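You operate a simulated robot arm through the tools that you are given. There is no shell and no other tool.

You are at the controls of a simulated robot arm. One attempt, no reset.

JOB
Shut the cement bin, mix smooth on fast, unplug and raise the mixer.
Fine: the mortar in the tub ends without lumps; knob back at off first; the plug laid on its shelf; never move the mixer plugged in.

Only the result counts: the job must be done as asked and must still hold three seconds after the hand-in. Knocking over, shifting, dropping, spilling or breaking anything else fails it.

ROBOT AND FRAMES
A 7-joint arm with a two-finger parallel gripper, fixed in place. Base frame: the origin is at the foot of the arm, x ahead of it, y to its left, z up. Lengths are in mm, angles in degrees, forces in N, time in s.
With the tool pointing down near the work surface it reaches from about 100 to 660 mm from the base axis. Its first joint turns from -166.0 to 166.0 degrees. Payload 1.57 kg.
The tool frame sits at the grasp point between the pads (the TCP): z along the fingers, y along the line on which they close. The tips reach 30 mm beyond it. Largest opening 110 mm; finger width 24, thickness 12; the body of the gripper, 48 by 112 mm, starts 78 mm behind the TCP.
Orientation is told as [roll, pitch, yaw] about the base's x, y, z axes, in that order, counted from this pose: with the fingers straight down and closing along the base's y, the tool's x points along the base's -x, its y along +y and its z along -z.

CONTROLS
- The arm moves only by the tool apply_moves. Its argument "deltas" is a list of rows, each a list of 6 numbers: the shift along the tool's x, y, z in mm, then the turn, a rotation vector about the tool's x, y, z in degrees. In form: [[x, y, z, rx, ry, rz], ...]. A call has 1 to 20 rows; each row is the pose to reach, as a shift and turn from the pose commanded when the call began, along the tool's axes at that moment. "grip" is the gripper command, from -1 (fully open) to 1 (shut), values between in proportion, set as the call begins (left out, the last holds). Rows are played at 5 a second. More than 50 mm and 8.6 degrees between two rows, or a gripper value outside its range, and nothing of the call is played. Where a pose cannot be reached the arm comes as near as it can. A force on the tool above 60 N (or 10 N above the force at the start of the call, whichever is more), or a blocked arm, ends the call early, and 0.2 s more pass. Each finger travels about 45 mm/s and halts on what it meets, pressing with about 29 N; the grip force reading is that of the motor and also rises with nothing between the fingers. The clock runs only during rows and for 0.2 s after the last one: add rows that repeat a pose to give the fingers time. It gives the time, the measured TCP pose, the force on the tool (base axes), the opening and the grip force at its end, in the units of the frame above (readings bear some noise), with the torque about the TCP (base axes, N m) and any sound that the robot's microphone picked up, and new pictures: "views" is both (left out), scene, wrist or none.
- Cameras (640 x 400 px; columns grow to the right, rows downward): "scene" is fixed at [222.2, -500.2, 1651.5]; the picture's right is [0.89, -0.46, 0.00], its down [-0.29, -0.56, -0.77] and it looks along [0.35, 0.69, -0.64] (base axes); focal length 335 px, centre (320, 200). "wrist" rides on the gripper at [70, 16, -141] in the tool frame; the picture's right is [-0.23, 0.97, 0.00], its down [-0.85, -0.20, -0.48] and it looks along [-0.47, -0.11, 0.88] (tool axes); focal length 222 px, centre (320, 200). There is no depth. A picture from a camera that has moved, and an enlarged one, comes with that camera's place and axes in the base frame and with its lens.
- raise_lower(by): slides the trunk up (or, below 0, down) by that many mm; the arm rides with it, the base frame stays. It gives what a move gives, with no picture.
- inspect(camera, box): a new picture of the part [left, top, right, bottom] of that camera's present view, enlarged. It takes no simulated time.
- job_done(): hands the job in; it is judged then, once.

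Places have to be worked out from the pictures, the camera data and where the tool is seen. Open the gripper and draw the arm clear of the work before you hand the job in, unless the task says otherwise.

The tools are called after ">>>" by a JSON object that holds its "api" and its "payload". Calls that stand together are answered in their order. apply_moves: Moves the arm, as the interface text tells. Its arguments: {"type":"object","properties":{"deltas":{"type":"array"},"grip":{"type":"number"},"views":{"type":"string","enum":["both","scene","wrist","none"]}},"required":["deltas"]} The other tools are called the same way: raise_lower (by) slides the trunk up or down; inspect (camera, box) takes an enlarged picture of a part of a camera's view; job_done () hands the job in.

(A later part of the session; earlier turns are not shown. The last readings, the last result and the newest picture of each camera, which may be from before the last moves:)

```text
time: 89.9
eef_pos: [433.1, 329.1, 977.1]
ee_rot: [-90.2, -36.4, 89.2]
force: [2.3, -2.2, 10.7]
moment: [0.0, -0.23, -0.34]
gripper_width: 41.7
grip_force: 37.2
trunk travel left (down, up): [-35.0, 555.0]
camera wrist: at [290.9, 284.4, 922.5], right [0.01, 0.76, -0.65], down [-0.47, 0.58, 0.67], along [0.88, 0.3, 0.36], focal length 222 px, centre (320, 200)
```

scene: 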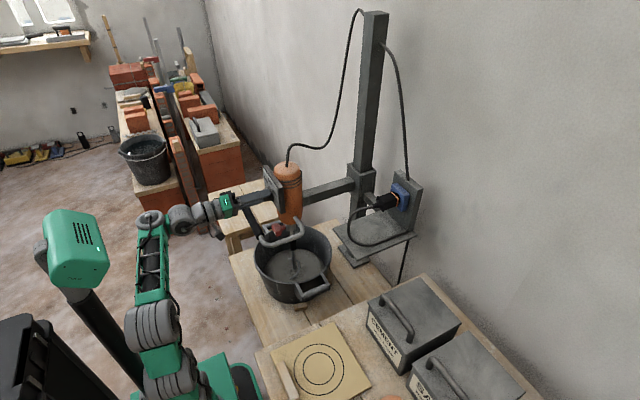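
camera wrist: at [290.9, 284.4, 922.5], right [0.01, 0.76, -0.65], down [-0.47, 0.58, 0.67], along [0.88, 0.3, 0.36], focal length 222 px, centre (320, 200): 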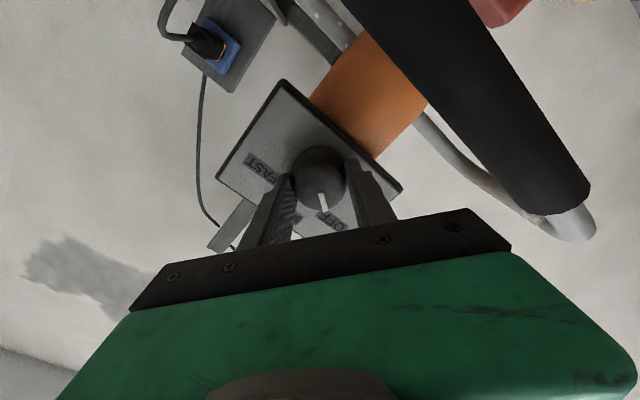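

Knob gripped (41.7 mm). The reaction shows TCP ~2 mm off-axis, so I shift that out and turn +100° (clockwise seen from the robot) to FAST.

>>> {"api": "apply_moves", "payload": {"deltas": [[0, -2.2, 0, 0, 0, 0], [0, -2.2, 0, 0, 0, 8], [0, -2.2, 0, 0, 0, 16], [0, -2.2, 0, 0, 0, 24], [0, -2.2, 0, 0, 0, 32], [0, -2.2, 0, 0, 0, 40], [0, -2.2, 0, 0, 0, 48], [0, -2.2, 0, 0, 0, 56], [0, -2.2, 0, 0, 0, 64], [0, -2.2, 0, 0, 0, 72], [0, -2.2, 0, 0, 0, 80], [0, -2.2, 0, 0, 0, 88], [0, -2.2, 0, 0, 0, 95], [0, -2.2, 0, 0, 0, 100], [0, -2.2, 0, 0, 0, 100]], "grip": 1}}

```text
time: 93.1
eef_pos: [432.4, 331.4, 978.2]
ee_rot: [89.9, -43.8, -90.6]
force: [-3.1, 14.3, 0.5]
moment: [0.01, 0.38, 0.95]
gripper_width: 41.1
grip_force: 45.2
trunk travel left (down, up): [-35.0, 555.0]
camera wrist: at [291.8, 393.6, 940.6], right [0.01, 0.51, 0.86], down [-0.49, -0.75, 0.45], along [0.87, -0.42, 0.24], focal length 222 px, centre (320, 200)
```

scene: 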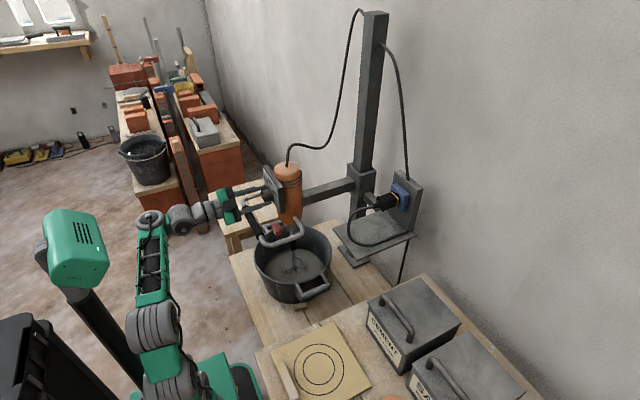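
wrist: 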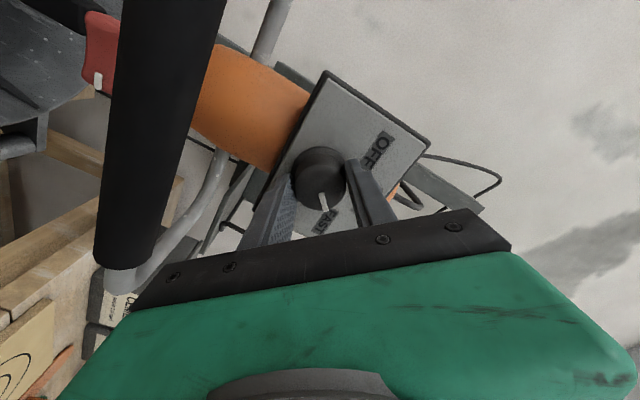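

The knob turned with the grip; pointer appears toward FAST. No sound field was reported, so I check the pointer and whether the paddle is running.

>>> {"api": "inspect", "payload": {"camera": "wrist", "box": [260, 120, 420, 250]}}

>>> {"api": "inspect", "payload": {"camera": "scene", "box": [245, 200, 345, 310]}}

```text
3.08 times, centred on (340, 185) of wrist
camera zoom: at [291.8, 393.6, 940.6], right [0.01, 0.51, 0.86], down [-0.49, -0.75, 0.45], along [0.87, -0.42, 0.24], focal length 684 px, centre (258, 246)
```

zoom: 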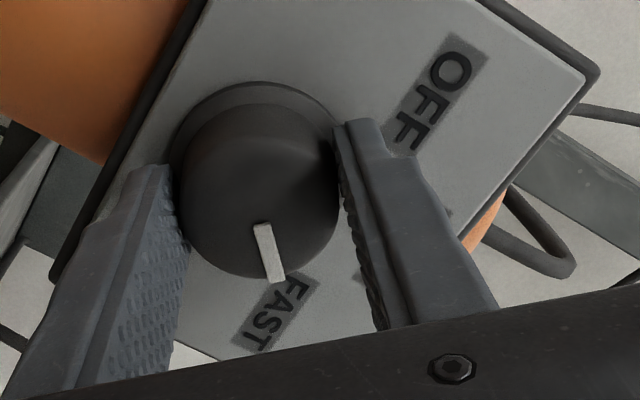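

```text
3.64 times, centred on (295, 255) of scene
camera zoom: at [222.2, -500.2, 1651.5], right [0.89, -0.46, 0.0], down [-0.29, -0.56, -0.77], along [0.35, 0.69, -0.64], focal length 1217 px, centre (411, 0)
```

zoom: 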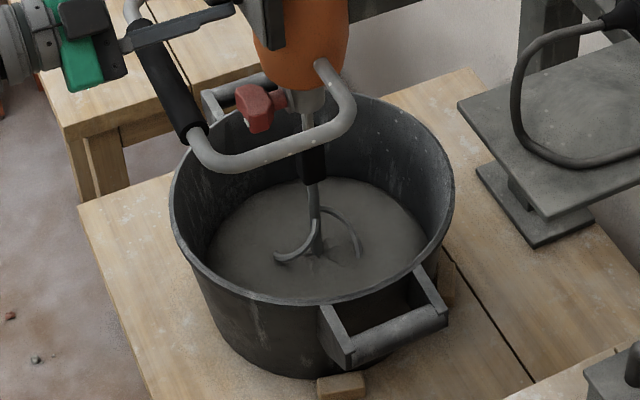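

Pointer is on FAST. I wait two seconds and look at the tub again to see whether the paddle moves and the lumps change.

>>> {"api": "apply_moves", "payload": {"deltas": [[0, 0, 0, 0, 0, 0], [0, 0, 0, 0, 0, 0], [0, 0, 0, 0, 0, 0], [0, 0, 0, 0, 0, 0], [0, 0, 0, 0, 0, 0], [0, 0, 0, 0, 0, 0], [0, 0, 0, 0, 0, 0], [0, 0, 0, 0, 0, 0], [0, 0, 0, 0, 0, 0], [0, 0, 0, 0, 0, 0]], "views": "none"}}

>>> {"api": "inspect", "payload": {"camera": "scene", "box": [245, 200, 345, 310]}}

```text
time: 95.3
eef_pos: [432.7, 330.3, 977.1]
ee_rot: [90.0, -43.8, -90.5]
force: [-7.4, 15.5, -3.4]
moment: [0.03, 0.16, 0.63]
gripper_width: 41.3
grip_force: 45.0
trunk travel left (down, up): [-35.0, 555.0]
```

```text
3.64 times, centred on (295, 255) of scene
camera zoom: at [222.2, -500.2, 1651.5], right [0.89, -0.46, 0.0], down [-0.29, -0.56, -0.77], along [0.35, 0.69, -0.64], focal length 1217 px, centre (411, 0)
```

zoom: 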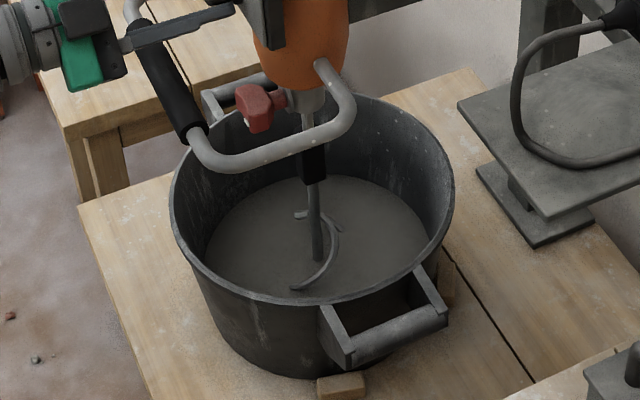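

The paddle is turning (its pose changed) — mixing on FAST. I keep the knob there and let it run, watching the mortar.

>>> {"api": "apply_moves", "payload": {"deltas": [[0, 0, 0, 0, 0, 0], [0, 0, 0, 0, 0, 0], [0, 0, 0, 0, 0, 0], [0, 0, 0, 0, 0, 0], [0, 0, 0, 0, 0, 0], [0, 0, 0, 0, 0, 0], [0, 0, 0, 0, 0, 0], [0, 0, 0, 0, 0, 0], [0, 0, 0, 0, 0, 0], [0, 0, 0, 0, 0, 0], [0, 0, 0, 0, 0, 0], [0, 0, 0, 0, 0, 0], [0, 0, 0, 0, 0, 0], [0, 0, 0, 0, 0, 0], [0, 0, 0, 0, 0, 0], [0, 0, 0, 0, 0, 0], [0, 0, 0, 0, 0, 0], [0, 0, 0, 0, 0, 0], [0, 0, 0, 0, 0, 0], [0, 0, 0, 0, 0, 0]], "views": "none"}}

>>> {"api": "inspect", "payload": {"camera": "scene", "box": [255, 225, 335, 290]}}

>>> {"api": "apply_moves", "payload": {"deltas": [[0, 0, 0, 0, 0, 0], [0, 0, 0, 0, 0, 0], [0, 0, 0, 0, 0, 0], [0, 0, 0, 0, 0, 0], [0, 0, 0, 0, 0, 0], [0, 0, 0, 0, 0, 0], [0, 0, 0, 0, 0, 0], [0, 0, 0, 0, 0, 0], [0, 0, 0, 0, 0, 0], [0, 0, 0, 0, 0, 0], [0, 0, 0, 0, 0, 0], [0, 0, 0, 0, 0, 0], [0, 0, 0, 0, 0, 0], [0, 0, 0, 0, 0, 0], [0, 0, 0, 0, 0, 0], [0, 0, 0, 0, 0, 0], [0, 0, 0, 0, 0, 0], [0, 0, 0, 0, 0, 0], [0, 0, 0, 0, 0, 0], [0, 0, 0, 0, 0, 0]], "views": "none"}}

>>> {"api": "inspect", "payload": {"camera": "scene", "box": [255, 225, 335, 290]}}

```text
time: 99.5
eef_pos: [432.3, 330.6, 978.6]
ee_rot: [90.1, -43.8, -90.6]
force: [-3.9, 17.2, 1.2]
moment: [0.0, -0.03, 0.56]
gripper_width: 41.1
grip_force: 44.8
trunk travel left (down, up): [-35.0, 555.0]
```

```text
6.15 times, centred on (295, 258) of scene
camera zoom: at [222.2, -500.2, 1651.5], right [0.89, -0.46, 0.0], down [-0.29, -0.56, -0.77], along [0.35, 0.69, -0.64], focal length 2060 px, centre (474, -154)
```

zoom: 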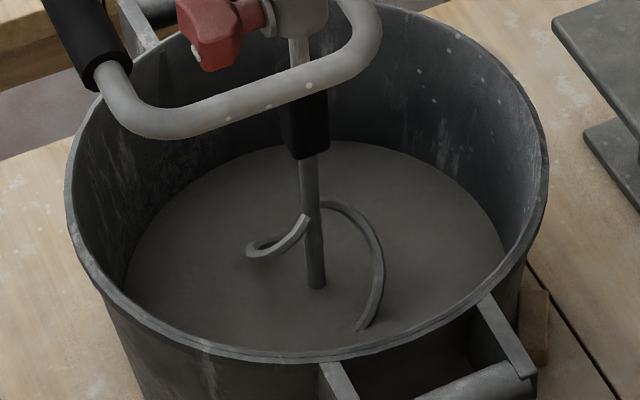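

```text
time: 103.7
eef_pos: [432.5, 329.7, 977.4]
ee_rot: [90.0, -43.7, -90.6]
force: [-6.0, 16.7, -0.5]
moment: [0.02, -0.01, 0.5]
gripper_width: 41.1
grip_force: 44.9
trunk travel left (down, up): [-35.0, 555.0]
```

```text
6.15 times, centred on (295, 258) of scene
camera zoom: at [222.2, -500.2, 1651.5], right [0.89, -0.46, 0.0], down [-0.29, -0.56, -0.77], along [0.35, 0.69, -0.64], focal length 2060 px, centre (474, -154)
```

zoom: 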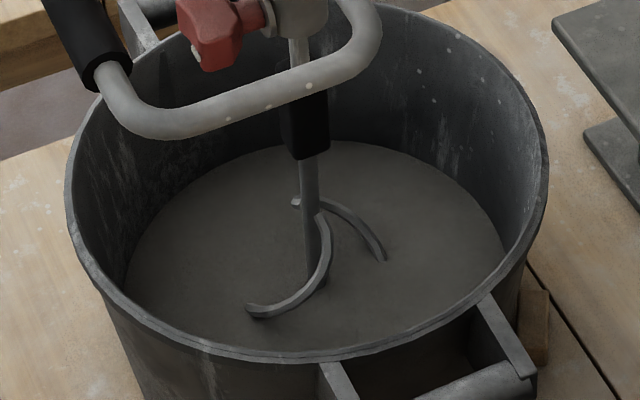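

The mortar surface now looks even, without the bumps seen at first. I let it run another eight seconds to be safe.

>>> {"api": "apply_moves", "payload": {"deltas": [[0, 0, 0, 0, 0, 0], [0, 0, 0, 0, 0, 0], [0, 0, 0, 0, 0, 0], [0, 0, 0, 0, 0, 0], [0, 0, 0, 0, 0, 0], [0, 0, 0, 0, 0, 0], [0, 0, 0, 0, 0, 0], [0, 0, 0, 0, 0, 0], [0, 0, 0, 0, 0, 0], [0, 0, 0, 0, 0, 0], [0, 0, 0, 0, 0, 0], [0, 0, 0, 0, 0, 0], [0, 0, 0, 0, 0, 0], [0, 0, 0, 0, 0, 0], [0, 0, 0, 0, 0, 0], [0, 0, 0, 0, 0, 0], [0, 0, 0, 0, 0, 0], [0, 0, 0, 0, 0, 0], [0, 0, 0, 0, 0, 0], [0, 0, 0, 0, 0, 0]], "views": "none"}}

>>> {"api": "apply_moves", "payload": {"deltas": [[0, 0, 0, 0, 0, 0], [0, 0, 0, 0, 0, 0], [0, 0, 0, 0, 0, 0], [0, 0, 0, 0, 0, 0], [0, 0, 0, 0, 0, 0], [0, 0, 0, 0, 0, 0], [0, 0, 0, 0, 0, 0], [0, 0, 0, 0, 0, 0], [0, 0, 0, 0, 0, 0], [0, 0, 0, 0, 0, 0], [0, 0, 0, 0, 0, 0], [0, 0, 0, 0, 0, 0], [0, 0, 0, 0, 0, 0], [0, 0, 0, 0, 0, 0], [0, 0, 0, 0, 0, 0], [0, 0, 0, 0, 0, 0], [0, 0, 0, 0, 0, 0], [0, 0, 0, 0, 0, 0], [0, 0, 0, 0, 0, 0], [0, 0, 0, 0, 0, 0]], "views": "none"}}

>>> {"api": "inspect", "payload": {"camera": "scene", "box": [255, 225, 335, 290]}}

```text
time: 107.9
eef_pos: [433.7, 330.4, 977.3]
ee_rot: [90.0, -43.8, -90.6]
force: [-6.4, 15.4, 0.5]
moment: [-0.03, -0.06, 0.5]
gripper_width: 41.1
grip_force: 44.9
trunk travel left (down, up): [-35.0, 555.0]
```

```text
time: 112.1
eef_pos: [433.0, 330.4, 977.8]
ee_rot: [90.1, -43.8, -90.6]
force: [-5.6, 16.1, 1.2]
moment: [-0.01, -0.06, 0.48]
gripper_width: 41.0
grip_force: 45.5
trunk travel left (down, up): [-35.0, 555.0]
```

```text
6.15 times, centred on (295, 258) of scene
camera zoom: at [222.2, -500.2, 1651.5], right [0.89, -0.46, 0.0], down [-0.29, -0.56, -0.77], along [0.35, 0.69, -0.64], focal length 2060 px, centre (474, -154)
```

zoom: 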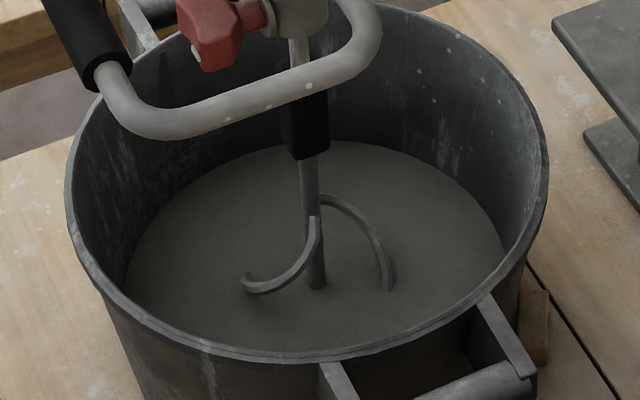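

Smooth throughout. Turning the knob back -100° to OFF with the same grip.

>>> {"api": "apply_moves", "payload": {"deltas": [[0, 0, 0, 0, 0, -8], [0, 0, 0, 0, 0, -16], [0, 0, 0, 0, 0, -24], [0, 0, 0, 0, 0, -32], [0, 0, 0, 0, 0, -40], [0, 0, 0, 0, 0, -48], [0, 0, 0, 0, 0, -56], [0, 0, 0, 0, 0, -64], [0, 0, 0, 0, 0, -72], [0, 0, 0, 0, 0, -80], [0, 0, 0, 0, 0, -88], [0, 0, 0, 0, 0, -96], [0, 0, 0, 0, 0, -100.5], [0, 0, 0, 0, 0, -100.5]], "grip": 1}}

>>> {"api": "inspect", "payload": {"camera": "wrist", "box": [240, 90, 420, 250]}}

>>> {"api": "inspect", "payload": {"camera": "scene", "box": [255, 225, 335, 290]}}

```text
time: 115.1
eef_pos: [431.8, 329.9, 977.3]
ee_rot: [-90.0, -35.7, 89.3]
force: [-1.0, 11.5, 11.6]
moment: [0.37, -0.06, 0.25]
gripper_width: 41.4
grip_force: 44.9
trunk travel left (down, up): [-35.0, 555.0]
camera wrist: at [290.3, 283.7, 923.4], right [0.01, 0.75, -0.66], down [-0.47, 0.58, 0.66], along [0.88, 0.3, 0.36], focal length 222 px, centre (320, 200)
```

scene: 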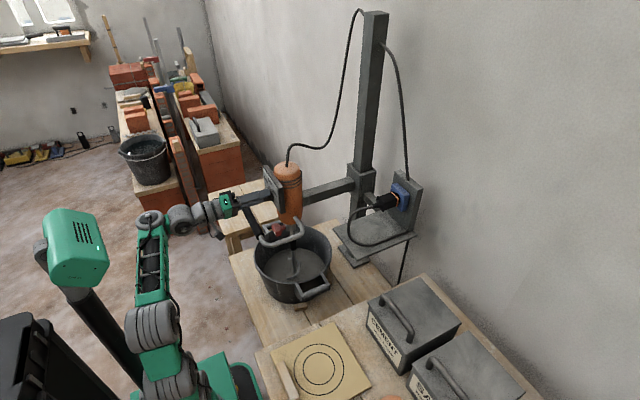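
wrist: 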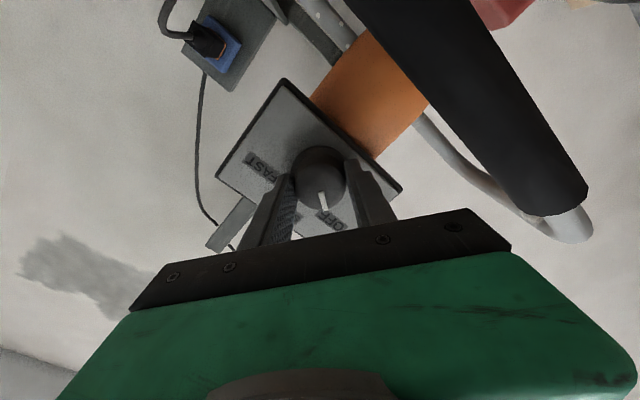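

```text
2.50 times, centred on (330, 170) of wrist
camera zoom: at [290.3, 283.7, 923.4], right [0.01, 0.75, -0.66], down [-0.47, 0.58, 0.66], along [0.88, 0.3, 0.36], focal length 555 px, centre (295, 275)
```

zoom: 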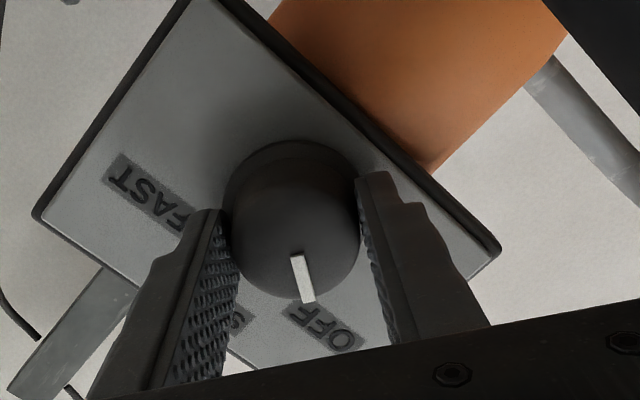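

```text
6.15 times, centred on (295, 258) of scene
camera zoom: at [222.2, -500.2, 1651.5], right [0.89, -0.46, 0.0], down [-0.29, -0.56, -0.77], along [0.35, 0.69, -0.64], focal length 2060 px, centre (474, -154)
```

zoom: 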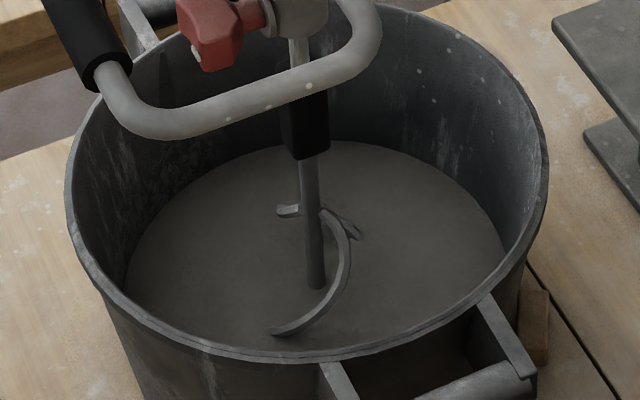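

Pointer is back at OFF and a small counter-torque suggests the stop. I turn 4° further to be sure, then check that the paddle is still.

>>> {"api": "apply_moves", "payload": {"deltas": [[0, 0, 0, 0, 0, -2], [0, 0, 0, 0, 0, -4], [0, 0, 0, 0, 0, -4]], "views": "none"}}

>>> {"api": "inspect", "payload": {"camera": "scene", "box": [255, 225, 335, 290]}}

>>> {"api": "inspect", "payload": {"camera": "wrist", "box": [240, 90, 420, 250]}}

```text
time: 115.9
eef_pos: [432.1, 329.3, 977.3]
ee_rot: [-89.9, -31.7, 89.3]
force: [-8.0, -0.5, 2.0]
moment: [0.47, 0.06, -0.59]
gripper_width: 41.0
grip_force: 45.3
trunk travel left (down, up): [-35.0, 555.0]
```

```text
6.15 times, centred on (295, 258) of scene
camera zoom: at [222.2, -500.2, 1651.5], right [0.89, -0.46, 0.0], down [-0.29, -0.56, -0.77], along [0.35, 0.69, -0.64], focal length 2060 px, centre (474, -154)
```

zoom: 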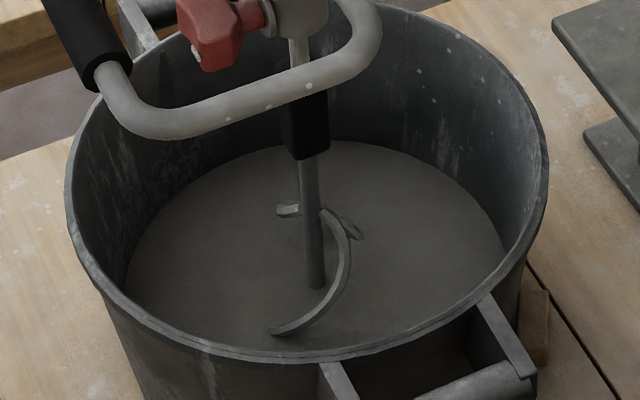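

```text
2.50 times, centred on (330, 170) of wrist
camera zoom: at [290.1, 279.2, 926.3], right [0.01, 0.71, -0.71], down [-0.47, 0.63, 0.62], along [0.88, 0.33, 0.34], focal length 555 px, centre (295, 275)
```

zoom: 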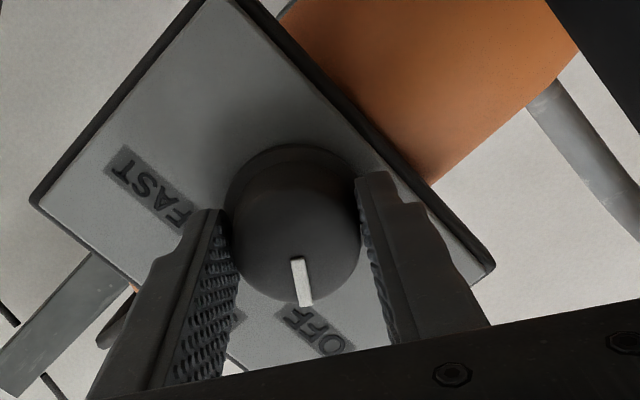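

The paddle is stationary and the knob is on OFF at its stop. Release the knob (open to ~66 mm) and rotate the tool back to level.

>>> {"api": "apply_moves", "payload": {"deltas": [[0, 0, 0, 0, 0, 0], [0, 0, 0, 0, 0, 0], [0, 0, 0, 0, 0, 0], [0, 0, 0, 0, 0, 0]], "grip": -0.2, "views": "none"}}

>>> {"api": "apply_moves", "payload": {"deltas": [[0, 0, 0, 0, 0, 8], [0, 0, 0, 0, 0, 16], [0, 0, 0, 0, 0, 24], [0, 0, 0, 0, 0, 32], [0, 0, 0, 0, 0, 40], [0, 0, 0, 0, 0, 48], [0, 0, 0, 0, 0, 56], [0, 0, 0, 0, 0, 58], [0, 0, 0, 0, 0, 58]], "grip": -0.2, "views": "wrist"}}

```text
time: 116.9
eef_pos: [433.3, 328.6, 976.7]
ee_rot: [-89.8, -31.8, 89.3]
force: [-0.3, -0.1, 0.1]
moment: [0.02, 0.0, -0.01]
gripper_width: 66.1
grip_force: 0.1
trunk travel left (down, up): [-35.0, 555.0]
```

```text
time: 118.9
eef_pos: [431.8, 329.4, 976.9]
ee_rot: [-70.4, -89.9, 69.7]
force: [0.8, 0.1, -0.3]
moment: [0.0, 0.03, -0.01]
gripper_width: 66.0
grip_force: 0.1
trunk travel left (down, up): [-35.0, 555.0]
camera wrist: at [290.9, 346.4, 907.4], right [0.01, 0.97, 0.22], down [-0.48, -0.19, 0.86], along [0.88, -0.12, 0.47], focal length 222 px, centre (320, 200)
```

wrist: 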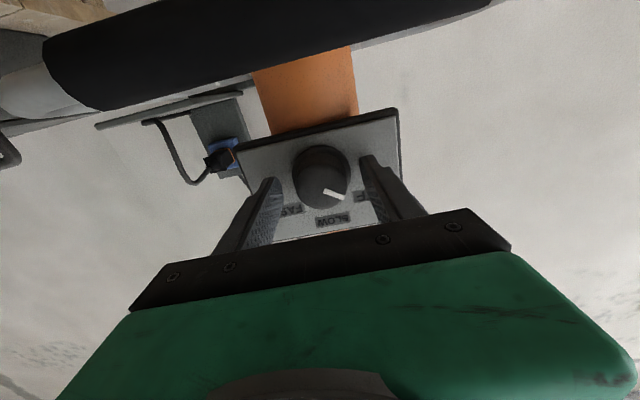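

Pointer reads OFF. I open fully and rise off the knob, back up to z≈1035.

>>> {"api": "apply_moves", "payload": {"deltas": [[0, 0, 0, 0, 0, 0], [0, 0, 0, 0, 0, 0], [0, 0, 0, 0, 0, 0], [-15, 0, -1.5, 0, 1.2, 0], [-30, 0, -3, 0, 2.4, 0], [-45, 0, -4.5, 0, 3.6, 0], [-60, -2, -6, 0, 5, 0], [-60, -2, -6, 0, 5, 0]], "grip": -1}}

>>> {"api": "inspect", "payload": {"camera": "wrist", "box": [220, 10, 430, 200]}}

```text
time: 120.7
eef_pos: [427.8, 327.9, 1035.8]
ee_rot: [-3.1, -85.0, 2.6]
force: [-0.6, -0.2, 0.4]
moment: [0.01, -0.03, -0.02]
gripper_width: 110.0
grip_force: 0.0
trunk travel left (down, up): [-35.0, 555.0]
camera wrist: at [281.2, 343.3, 979.6], right [0.03, 0.97, 0.22], down [-0.4, -0.19, 0.89], along [0.91, -0.11, 0.39], focal length 222 px, centre (320, 200)
```

scene: 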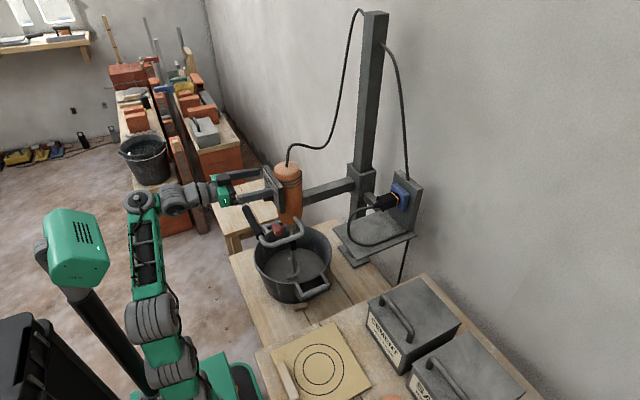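
wrist: 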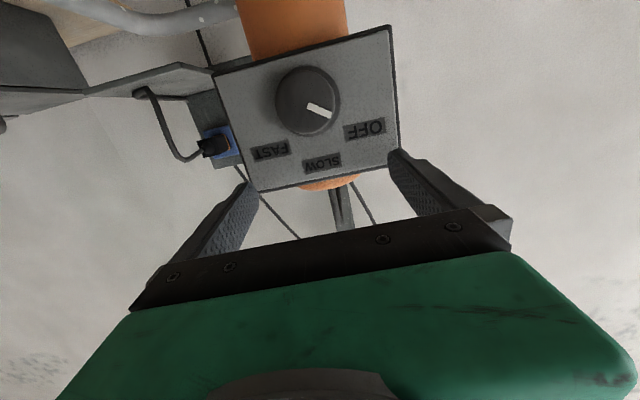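

```text
2.11 times, centred on (325, 105) of wrist
camera zoom: at [281.2, 343.3, 979.6], right [0.03, 0.97, 0.22], down [-0.4, -0.19, 0.89], along [0.91, -0.11, 0.39], focal length 468 px, centre (310, 400)
```

zoom: 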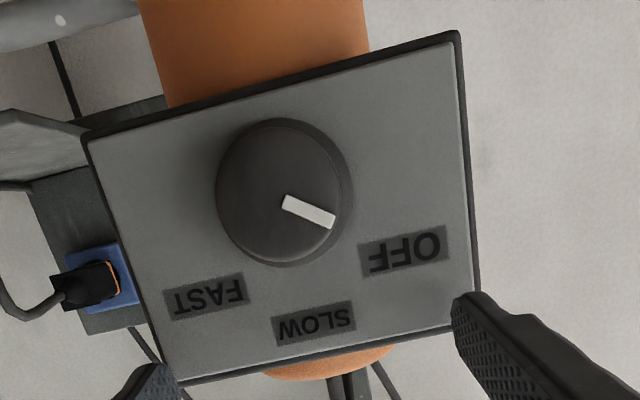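

Knob confirmed at OFF. Next the plug: triangulated at ≈[763, 100, 1001], axis along x, shelf top z≈883 spanning x 622–852, y 33–181. I raise the trunk, then swing over to y≈100 at height.

>>> {"api": "raise_lower", "payload": {"by": 390}}

>>> {"api": "apply_moves", "payload": {"deltas": [[6.6, -23.8, 30.4, 0, 2.5, 0], [13.2, -49.4, 59, 0, 5, 0], [19.9, -77.9, 84.5, 0, 7.5, 0], [26.9, -109.2, 106.6, 0, 10, 0], [34.1, -142.8, 125.3, 0, 12.5, 0], [41.5, -178.6, 140.1, 0, 15, 0], [41.5, -178.6, 140.1, 0, 15, 0]], "views": "scene"}}

```text
time: 124.4
eef_pos: [428.9, 326.7, 1428.2]
ee_rot: [-2.4, -84.9, 2.1]
force: [-0.1, 0.2, -0.2]
moment: [0.0, 0.01, 0.0]
gripper_width: 109.9
grip_force: 0.0
trunk travel left (down, up): [-425.0, 165.0]
```

```text
time: 126.0
eef_pos: [563.4, 147.1, 1375.7]
ee_rot: [-0.6, -69.9, 0.2]
force: [0.4, 0.4, 0.6]
moment: [-0.01, -0.01, 0.02]
gripper_width: 110.0
grip_force: 0.1
trunk travel left (down, up): [-425.0, 165.0]
```

scene: 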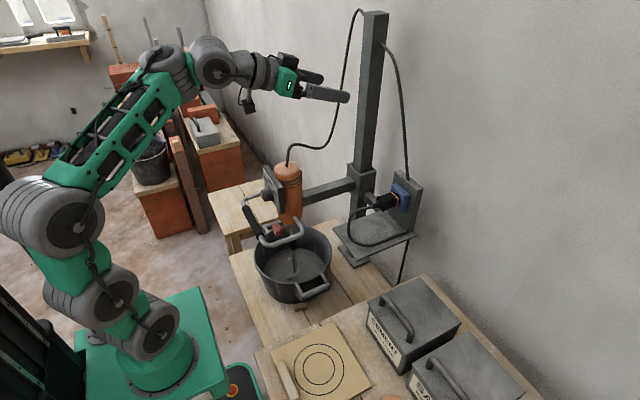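

All clear. Now descend toward the plug at pitch -45, stopping well short to get a close look.

>>> {"api": "apply_moves", "payload": {"deltas": [[33.6, -8.2, 25.7, 0, 4.2, 0], [67.2, -16.4, 51.4, 0, 8.4, 0], [100.8, -24.6, 77.1, 0, 12.6, 0], [134.3, -32.8, 102.8, 0, 16.8, 0], [167.9, -41, 128.5, 0, 21, 0], [201.4, -49, 154.2, 0, 25, 0], [201.4, -49, 154.2, 0, 25, 0]]}}

>>> {"api": "inspect", "payload": {"camera": "wrist", "box": [200, 0, 420, 200]}}

>>> {"api": "inspect", "payload": {"camera": "scene", "box": [330, 160, 440, 270]}}

```text
time: 127.6
eef_pos: [640.5, 96.8, 1133.5]
ee_rot: [-0.3, -44.9, -0.2]
force: [-0.2, -0.7, -0.6]
moment: [0.01, -0.01, -0.01]
gripper_width: 109.9
grip_force: 0.1
trunk travel left (down, up): [-425.0, 165.0]
camera wrist: at [491.8, 113.7, 1183.3], right [0.17, 0.97, 0.16], down [0.27, -0.2, 0.94], along [0.95, -0.11, -0.29], focal length 222 px, centre (320, 200)
```

scene: 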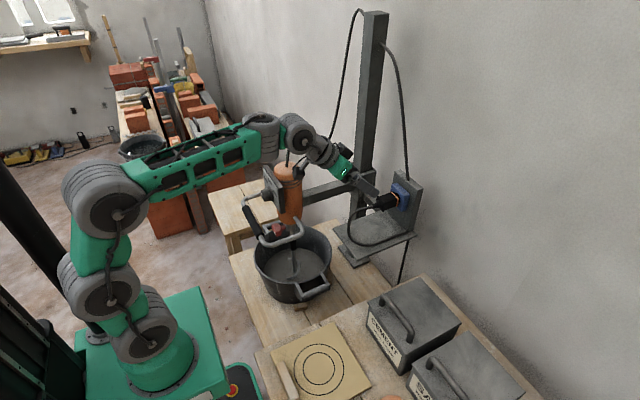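
wrist: 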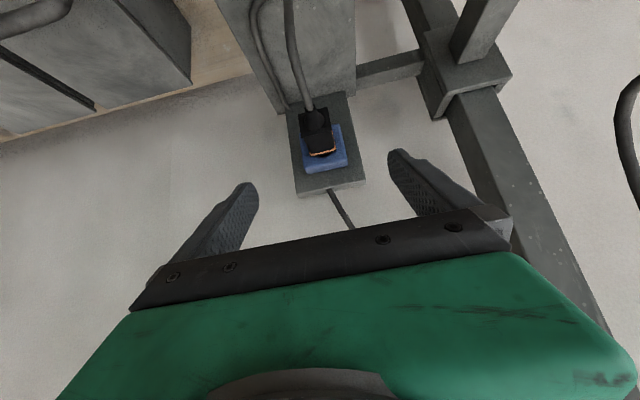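

```text
2.00 times, centred on (310, 100) of wrist
camera zoom: at [491.8, 113.7, 1183.3], right [0.17, 0.97, 0.16], down [0.27, -0.2, 0.94], along [0.95, -0.11, -0.29], focal length 444 px, centre (340, 400)
```

zoom: 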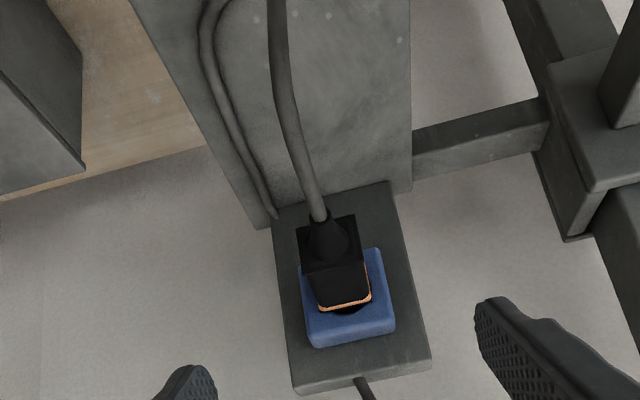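

```text
3.64 times, centred on (385, 215) of scene
camera zoom: at [222.2, -500.2, 1651.5], right [0.89, -0.46, 0.0], down [-0.29, -0.56, -0.77], along [0.35, 0.69, -0.64], focal length 1217 px, centre (84, 146)
```

zoom: 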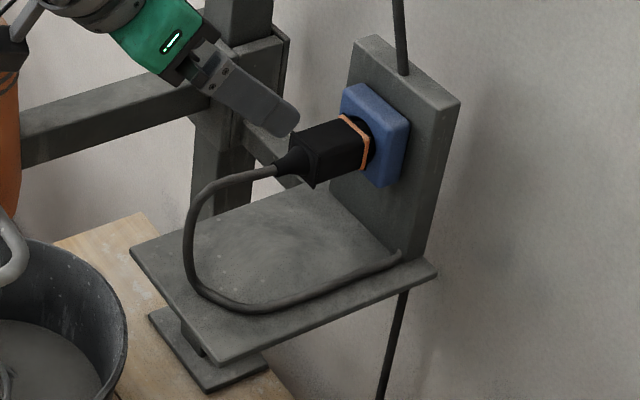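

The plug body is a ~40×38 mm box from x≈738 to 789, centred y≈97, z≈1004, cord leaving toward -x. I advance along the tool axis with open fingers to straddle it, gripping slightly above centre with the fingertips.

>>> {"api": "apply_moves", "payload": {"deltas": [[0.3, 0, 35, 0, 0, 0], [0.6, 0, 70, 0, 0, 0], [0.9, 0, 105, 0, 0, 0], [1.2, 0, 130, 0, 0, 0], [1.3, 0, 148, 0, 0, 0], [1.4, 0, 158.7, 0, 0, 0], [1.4, 0, 158.7, 0, 0, 0]], "grip": -1}}

>>> {"api": "inspect", "payload": {"camera": "wrist", "box": [200, 60, 440, 260]}}

>>> {"api": "inspect", "payload": {"camera": "scene", "box": [330, 150, 440, 270]}}

```text
time: 129.2
eef_pos: [750.7, 96.4, 1020.6]
ee_rot: [-0.3, -45.1, -0.1]
force: [-0.4, -0.1, -0.3]
moment: [0.0, 0.03, -0.03]
gripper_width: 110.1
grip_force: 0.1
trunk travel left (down, up): [-425.0, 165.0]
camera wrist: at [601.4, 113.0, 1069.9], right [0.17, 0.97, 0.16], down [0.26, -0.2, 0.94], along [0.95, -0.12, -0.29], focal length 222 px, centre (320, 200)
```

scene: 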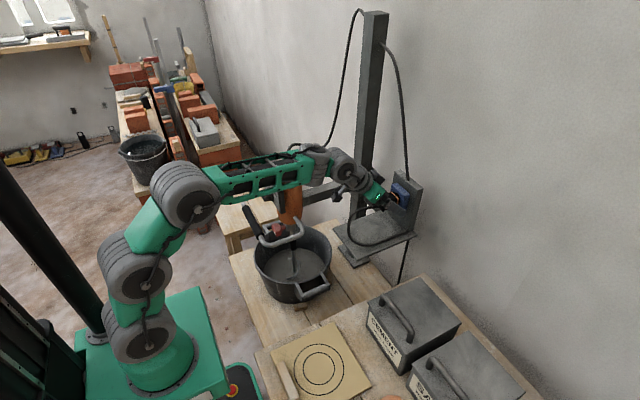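
wrist: 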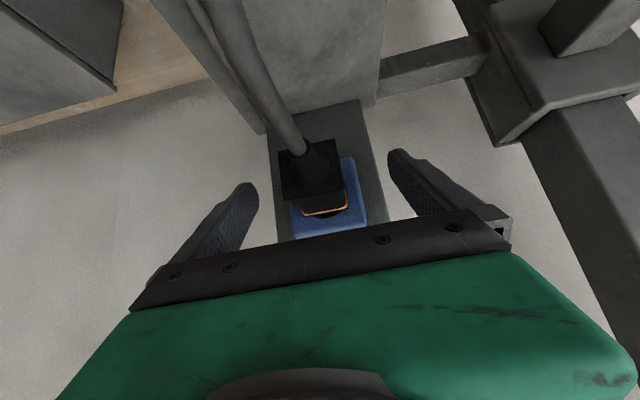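

```text
2.00 times, centred on (320, 160) of wrist
camera zoom: at [601.4, 113.0, 1069.9], right [0.17, 0.97, 0.16], down [0.26, -0.2, 0.94], along [0.95, -0.12, -0.29], focal length 444 px, centre (320, 280)
```

zoom: 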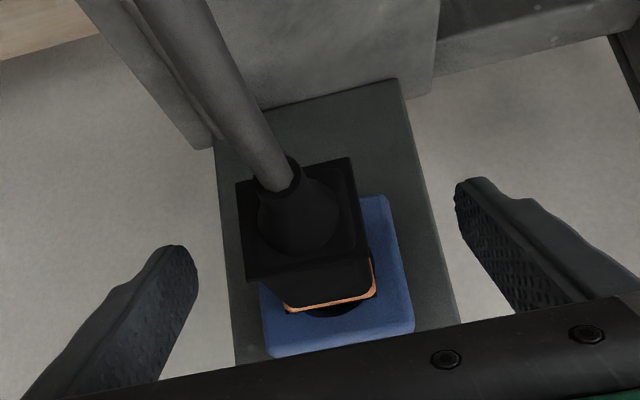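

```text
3.33 times, centred on (385, 210) of scene
camera zoom: at [222.2, -500.2, 1651.5], right [0.89, -0.46, 0.0], down [-0.29, -0.56, -0.77], along [0.35, 0.69, -0.64], focal length 1116 px, centre (103, 167)
```

zoom: 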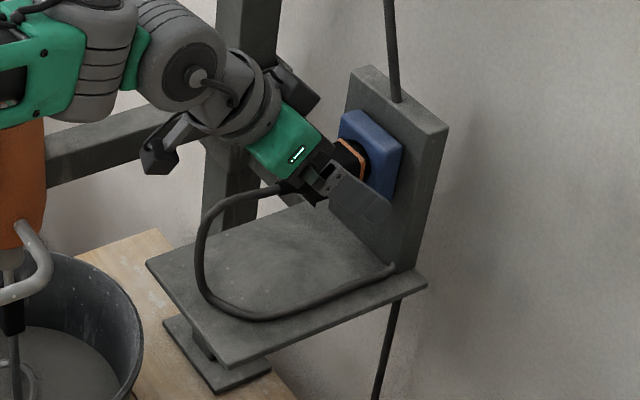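

The fingers straddle the plug body just ahead of its rear flange. Closing the gripper now.

>>> {"api": "apply_moves", "payload": {"deltas": [[0, 0, 0, 0, 0, 0], [0, 0, 0, 0, 0, 0], [0, 0, 0, 0, 0, 0], [0, 0, 0, 0, 0, 0], [0, 0, 0, 0, 0, 0], [0, 0, 0, 0, 0, 0]], "grip": 1}}

>>> {"api": "inspect", "payload": {"camera": "wrist", "box": [240, 100, 400, 240]}}

```text
time: 130.6
eef_pos: [749.8, 95.4, 1020.4]
ee_rot: [-0.3, -45.0, -0.3]
force: [-0.9, -4.3, -0.4]
moment: [-0.05, 0.02, -0.09]
gripper_width: 37.7
grip_force: 28.9
trunk travel left (down, up): [-425.0, 165.0]
camera wrist: at [601.2, 112.1, 1070.1], right [0.17, 0.97, 0.16], down [0.26, -0.2, 0.94], along [0.95, -0.12, -0.29], focal length 222 px, centre (320, 200)
```

scene: 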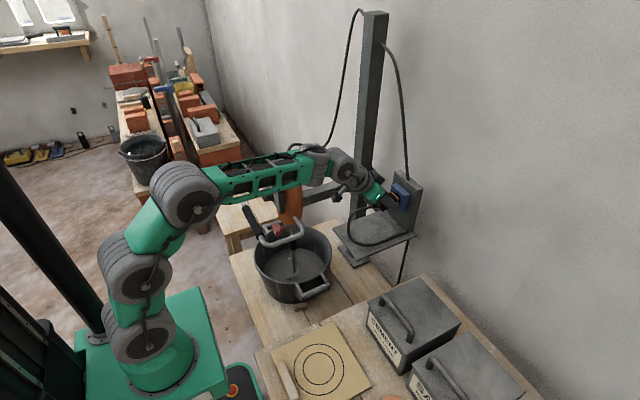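
wrist: 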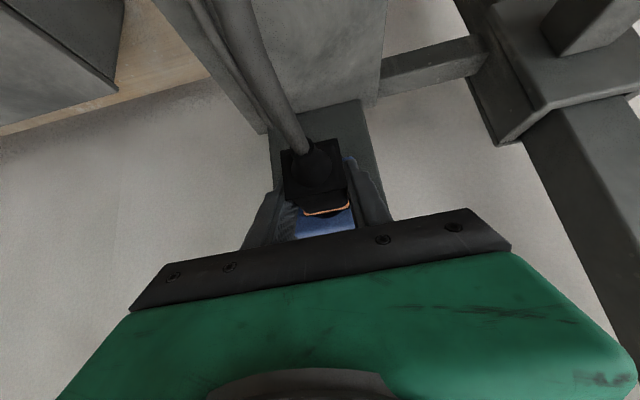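

```text
2.86 times, centred on (320, 170) of wrist
camera zoom: at [601.2, 112.1, 1070.1], right [0.17, 0.97, 0.16], down [0.26, -0.2, 0.94], along [0.95, -0.12, -0.29], focal length 635 px, centre (320, 286)
```

zoom: 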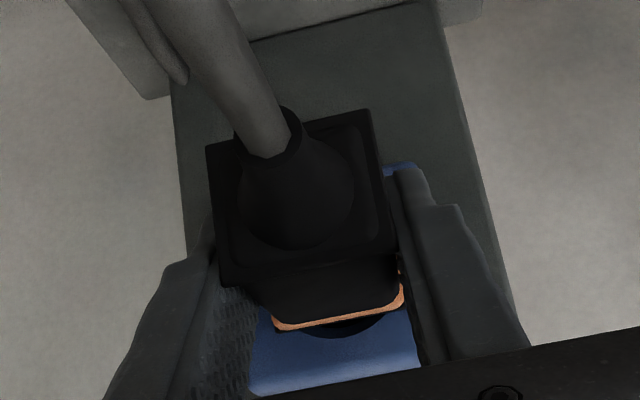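

Plug gripped (37.7 mm). Pulling it straight out along -x, ~55 mm.

>>> {"api": "apply_moves", "payload": {"deltas": [[3.5, 0, -3.5, 0, 0, 0], [7.1, 0, -7.1, 0, 0, 0], [10.6, 0, -10.6, 0, 0, 0], [15.6, 0, -15.6, 0, 0, 0], [21.2, 0, -21.2, 0, 0, 0], [26.9, 0, -26.9, 0, 0, 0], [32.5, 0, -32.5, 0, 0, 0], [38.2, 0, -38.2, 0, 0, 0], [38.2, 0, -38.2, 0, 0, 0]], "grip": 1}}

>>> {"api": "inspect", "payload": {"camera": "scene", "box": [320, 150, 440, 280]}}

```text
time: 132.6
eef_pos: [696.2, 96.5, 1021.1]
ee_rot: [-0.3, -45.1, -0.2]
force: [-0.5, 0.3, -0.5]
moment: [0.02, 0.03, 0.0]
gripper_width: 37.5
grip_force: 28.8
trunk travel left (down, up): [-425.0, 165.0]
camera wrist: at [546.9, 113.4, 1071.2], right [0.17, 0.97, 0.16], down [0.26, -0.2, 0.94], along [0.95, -0.11, -0.29], focal length 222 px, centre (320, 200)
```

scene: 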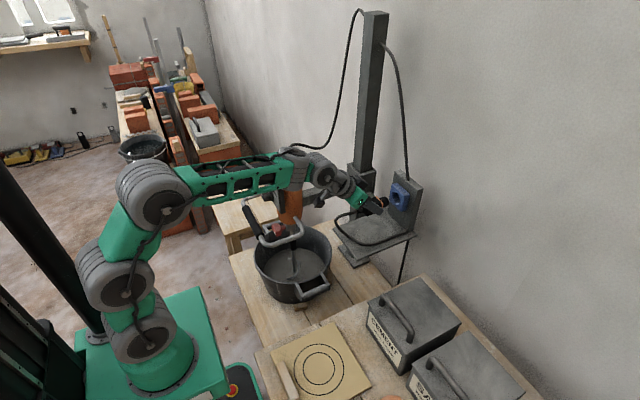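
wrist: 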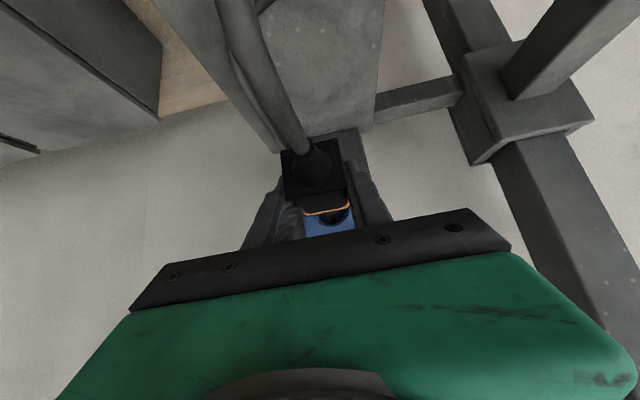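

```text
3.08 times, centred on (380, 215) of scene
camera zoom: at [222.2, -500.2, 1651.5], right [0.89, -0.46, 0.0], down [-0.29, -0.56, -0.77], along [0.35, 0.69, -0.64], focal length 1030 px, centre (135, 154)
```

zoom: 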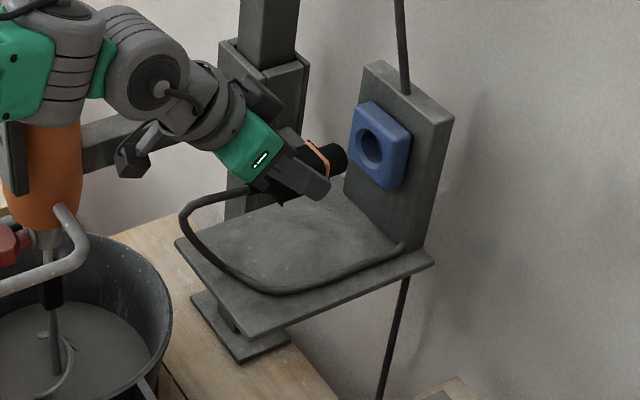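

Unplugged cleanly — the socket is empty. Now I shift to y≈118 (clear of the cord on the shelf) and lower the plug toward the shelf.

>>> {"api": "apply_moves", "payload": {"deltas": [[0, 11, 0, 0, 0, 0], [0, 22, 0, 0, 0, 0], [14, 22, 14, 0, 0, 0], [28, 22, 28, 0, 0, 0], [42, 22, 42, 0, 0, 0], [56, 22, 56, 0, 0, 0], [66, 22, 66, 0, 0, 0], [66, 22, 66, 0, 0, 0]], "grip": 1}}

>>> {"api": "inspect", "payload": {"camera": "scene", "box": [320, 160, 440, 280]}}

```text
time: 134.4
eef_pos: [696.5, 116.9, 929.9]
ee_rot: [-0.1, -45.5, -0.4]
force: [-2.3, -1.6, 12.5]
moment: [0.28, -0.1, -0.05]
gripper_width: 37.6
grip_force: 29.0
trunk travel left (down, up): [-425.0, 165.0]
camera wrist: at [547.5, 134.1, 978.8], right [0.17, 0.97, 0.16], down [0.26, -0.2, 0.95], along [0.95, -0.12, -0.28], focal length 222 px, centre (320, 200)
```

scene: 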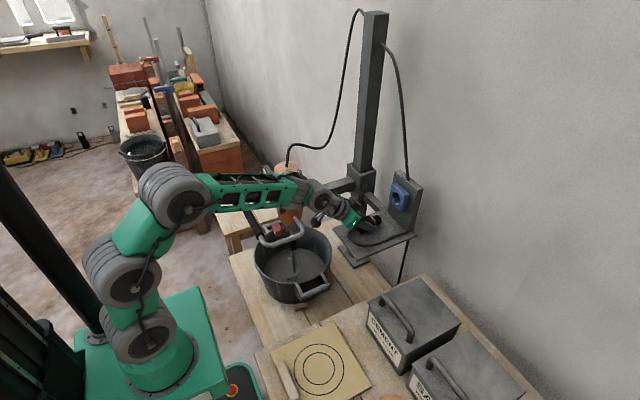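
wrist: 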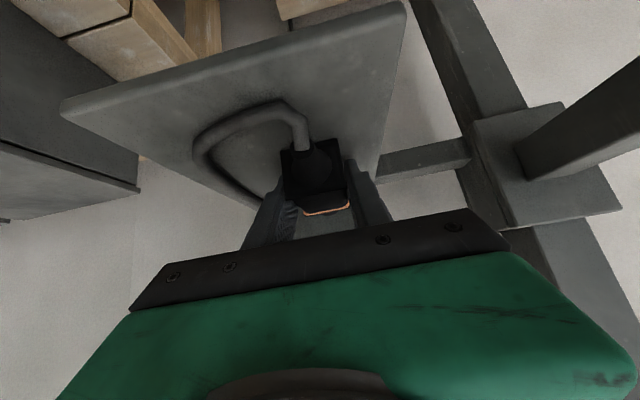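

```text
3.33 times, centred on (380, 220) of scene
camera zoom: at [222.2, -500.2, 1651.5], right [0.89, -0.46, 0.0], down [-0.29, -0.56, -0.77], along [0.35, 0.69, -0.64], focal length 1116 px, centre (120, 133)
```

zoom: 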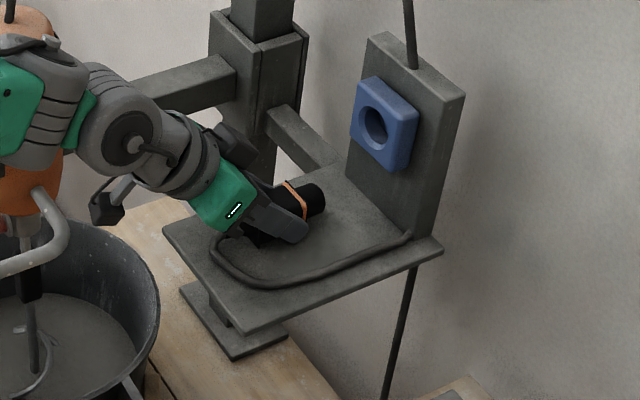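

Contact with the shelf (12.5 N up): the plug is resting on it. I release gently by opening to ~66 mm.

>>> {"api": "apply_moves", "payload": {"deltas": [[0, 0, -1, 0, 0, 0], [0, 0, -1, 0, 0, 0], [0, 0, -1, 0, 0, 0], [0, 0, -1, 0, 0, 0]], "grip": -0.2}}

>>> {"api": "inspect", "payload": {"camera": "wrist", "box": [180, 60, 440, 260]}}

```text
time: 135.4
eef_pos: [695.9, 118.0, 929.5]
ee_rot: [-0.1, -45.4, -0.2]
force: [0.1, -12.3, 20.4]
moment: [0.23, -0.27, -0.13]
gripper_width: 54.6
grip_force: 0.0
trunk travel left (down, up): [-425.0, 165.0]
camera wrist: at [545.9, 134.6, 979.2], right [0.17, 0.97, 0.16], down [0.26, -0.2, 0.94], along [0.95, -0.12, -0.29], focal length 222 px, centre (320, 200)
```

scene: 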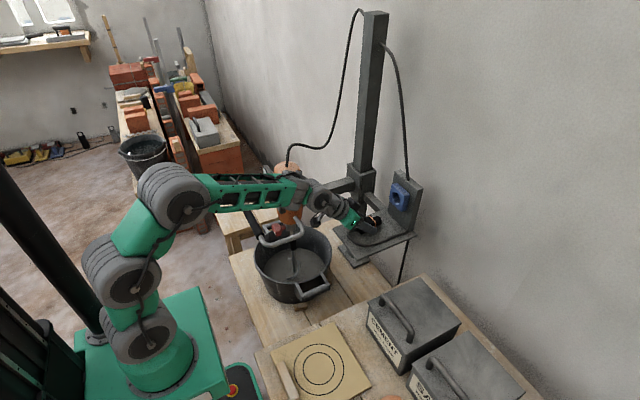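
wrist: 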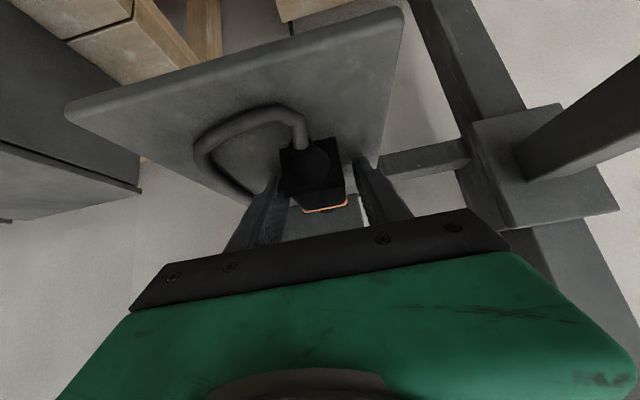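

```text
2.00 times, centred on (310, 160) of wrist
camera zoom: at [545.9, 134.6, 979.2], right [0.17, 0.97, 0.16], down [0.26, -0.2, 0.94], along [0.95, -0.12, -0.29], focal length 444 px, centre (340, 280)
```

zoom: 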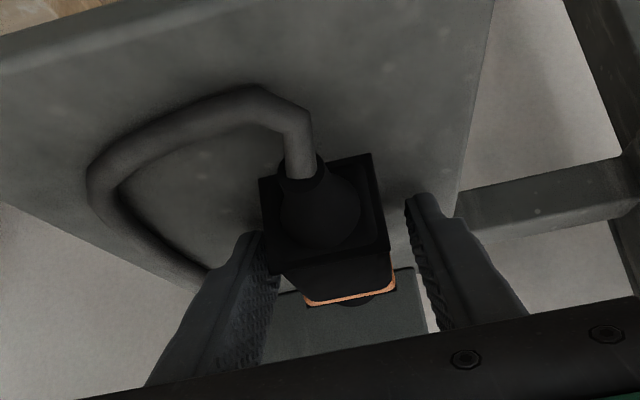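

The fingertips are touching the shelf (20 N), restraining the opening. I lift 5 mm straight up, then finish opening.

>>> {"api": "apply_moves", "payload": {"deltas": [[-2, 0, -2, 0, 0, 0], [-4, 0, -4, 0, 0, 0], [-4, 0, -4, 0, 0, 0], [-4, 0, -4, 0, 0, 0]], "grip": -0.2, "views": "wrist"}}

>>> {"api": "inspect", "payload": {"camera": "wrist", "box": [180, 60, 440, 260]}}

>>> {"api": "inspect", "payload": {"camera": "scene", "box": [320, 160, 440, 280]}}

```text
time: 136.4
eef_pos: [695.7, 119.2, 931.4]
ee_rot: [-0.2, -44.9, -0.1]
force: [-0.4, -0.5, 0.1]
moment: [-0.01, 0.04, 0.0]
gripper_width: 65.9
grip_force: 0.1
trunk travel left (down, up): [-425.0, 165.0]
camera wrist: at [546.4, 136.3, 981.9], right [0.17, 0.97, 0.16], down [0.27, -0.2, 0.94], along [0.95, -0.11, -0.29], focal length 222 px, centre (320, 200)
```

wrist: 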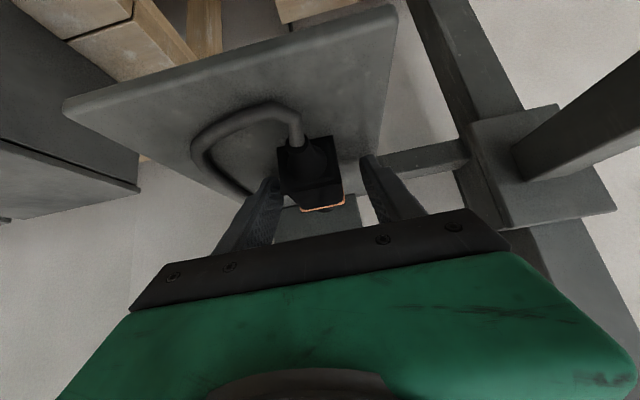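

```text
2.00 times, centred on (310, 160) of wrist
camera zoom: at [546.4, 136.3, 981.9], right [0.17, 0.97, 0.16], down [0.27, -0.2, 0.94], along [0.95, -0.11, -0.29], focal length 444 px, centre (340, 280)
```

zoom: 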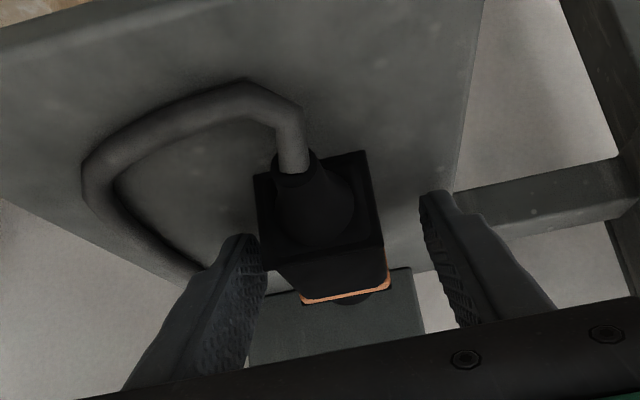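

```text
3.33 times, centred on (380, 220) of scene
camera zoom: at [222.2, -500.2, 1651.5], right [0.89, -0.46, 0.0], down [-0.29, -0.56, -0.77], along [0.35, 0.69, -0.64], focal length 1116 px, centre (120, 133)
```

zoom: 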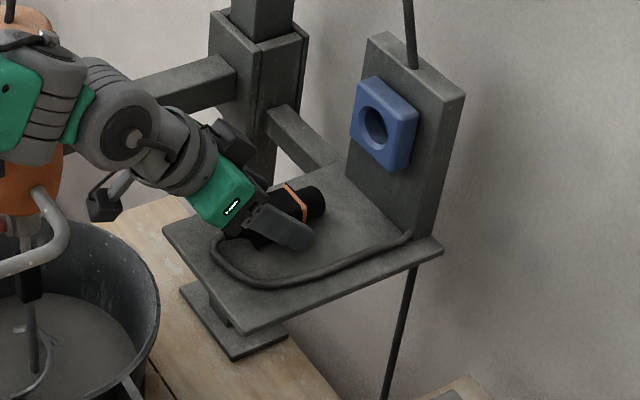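

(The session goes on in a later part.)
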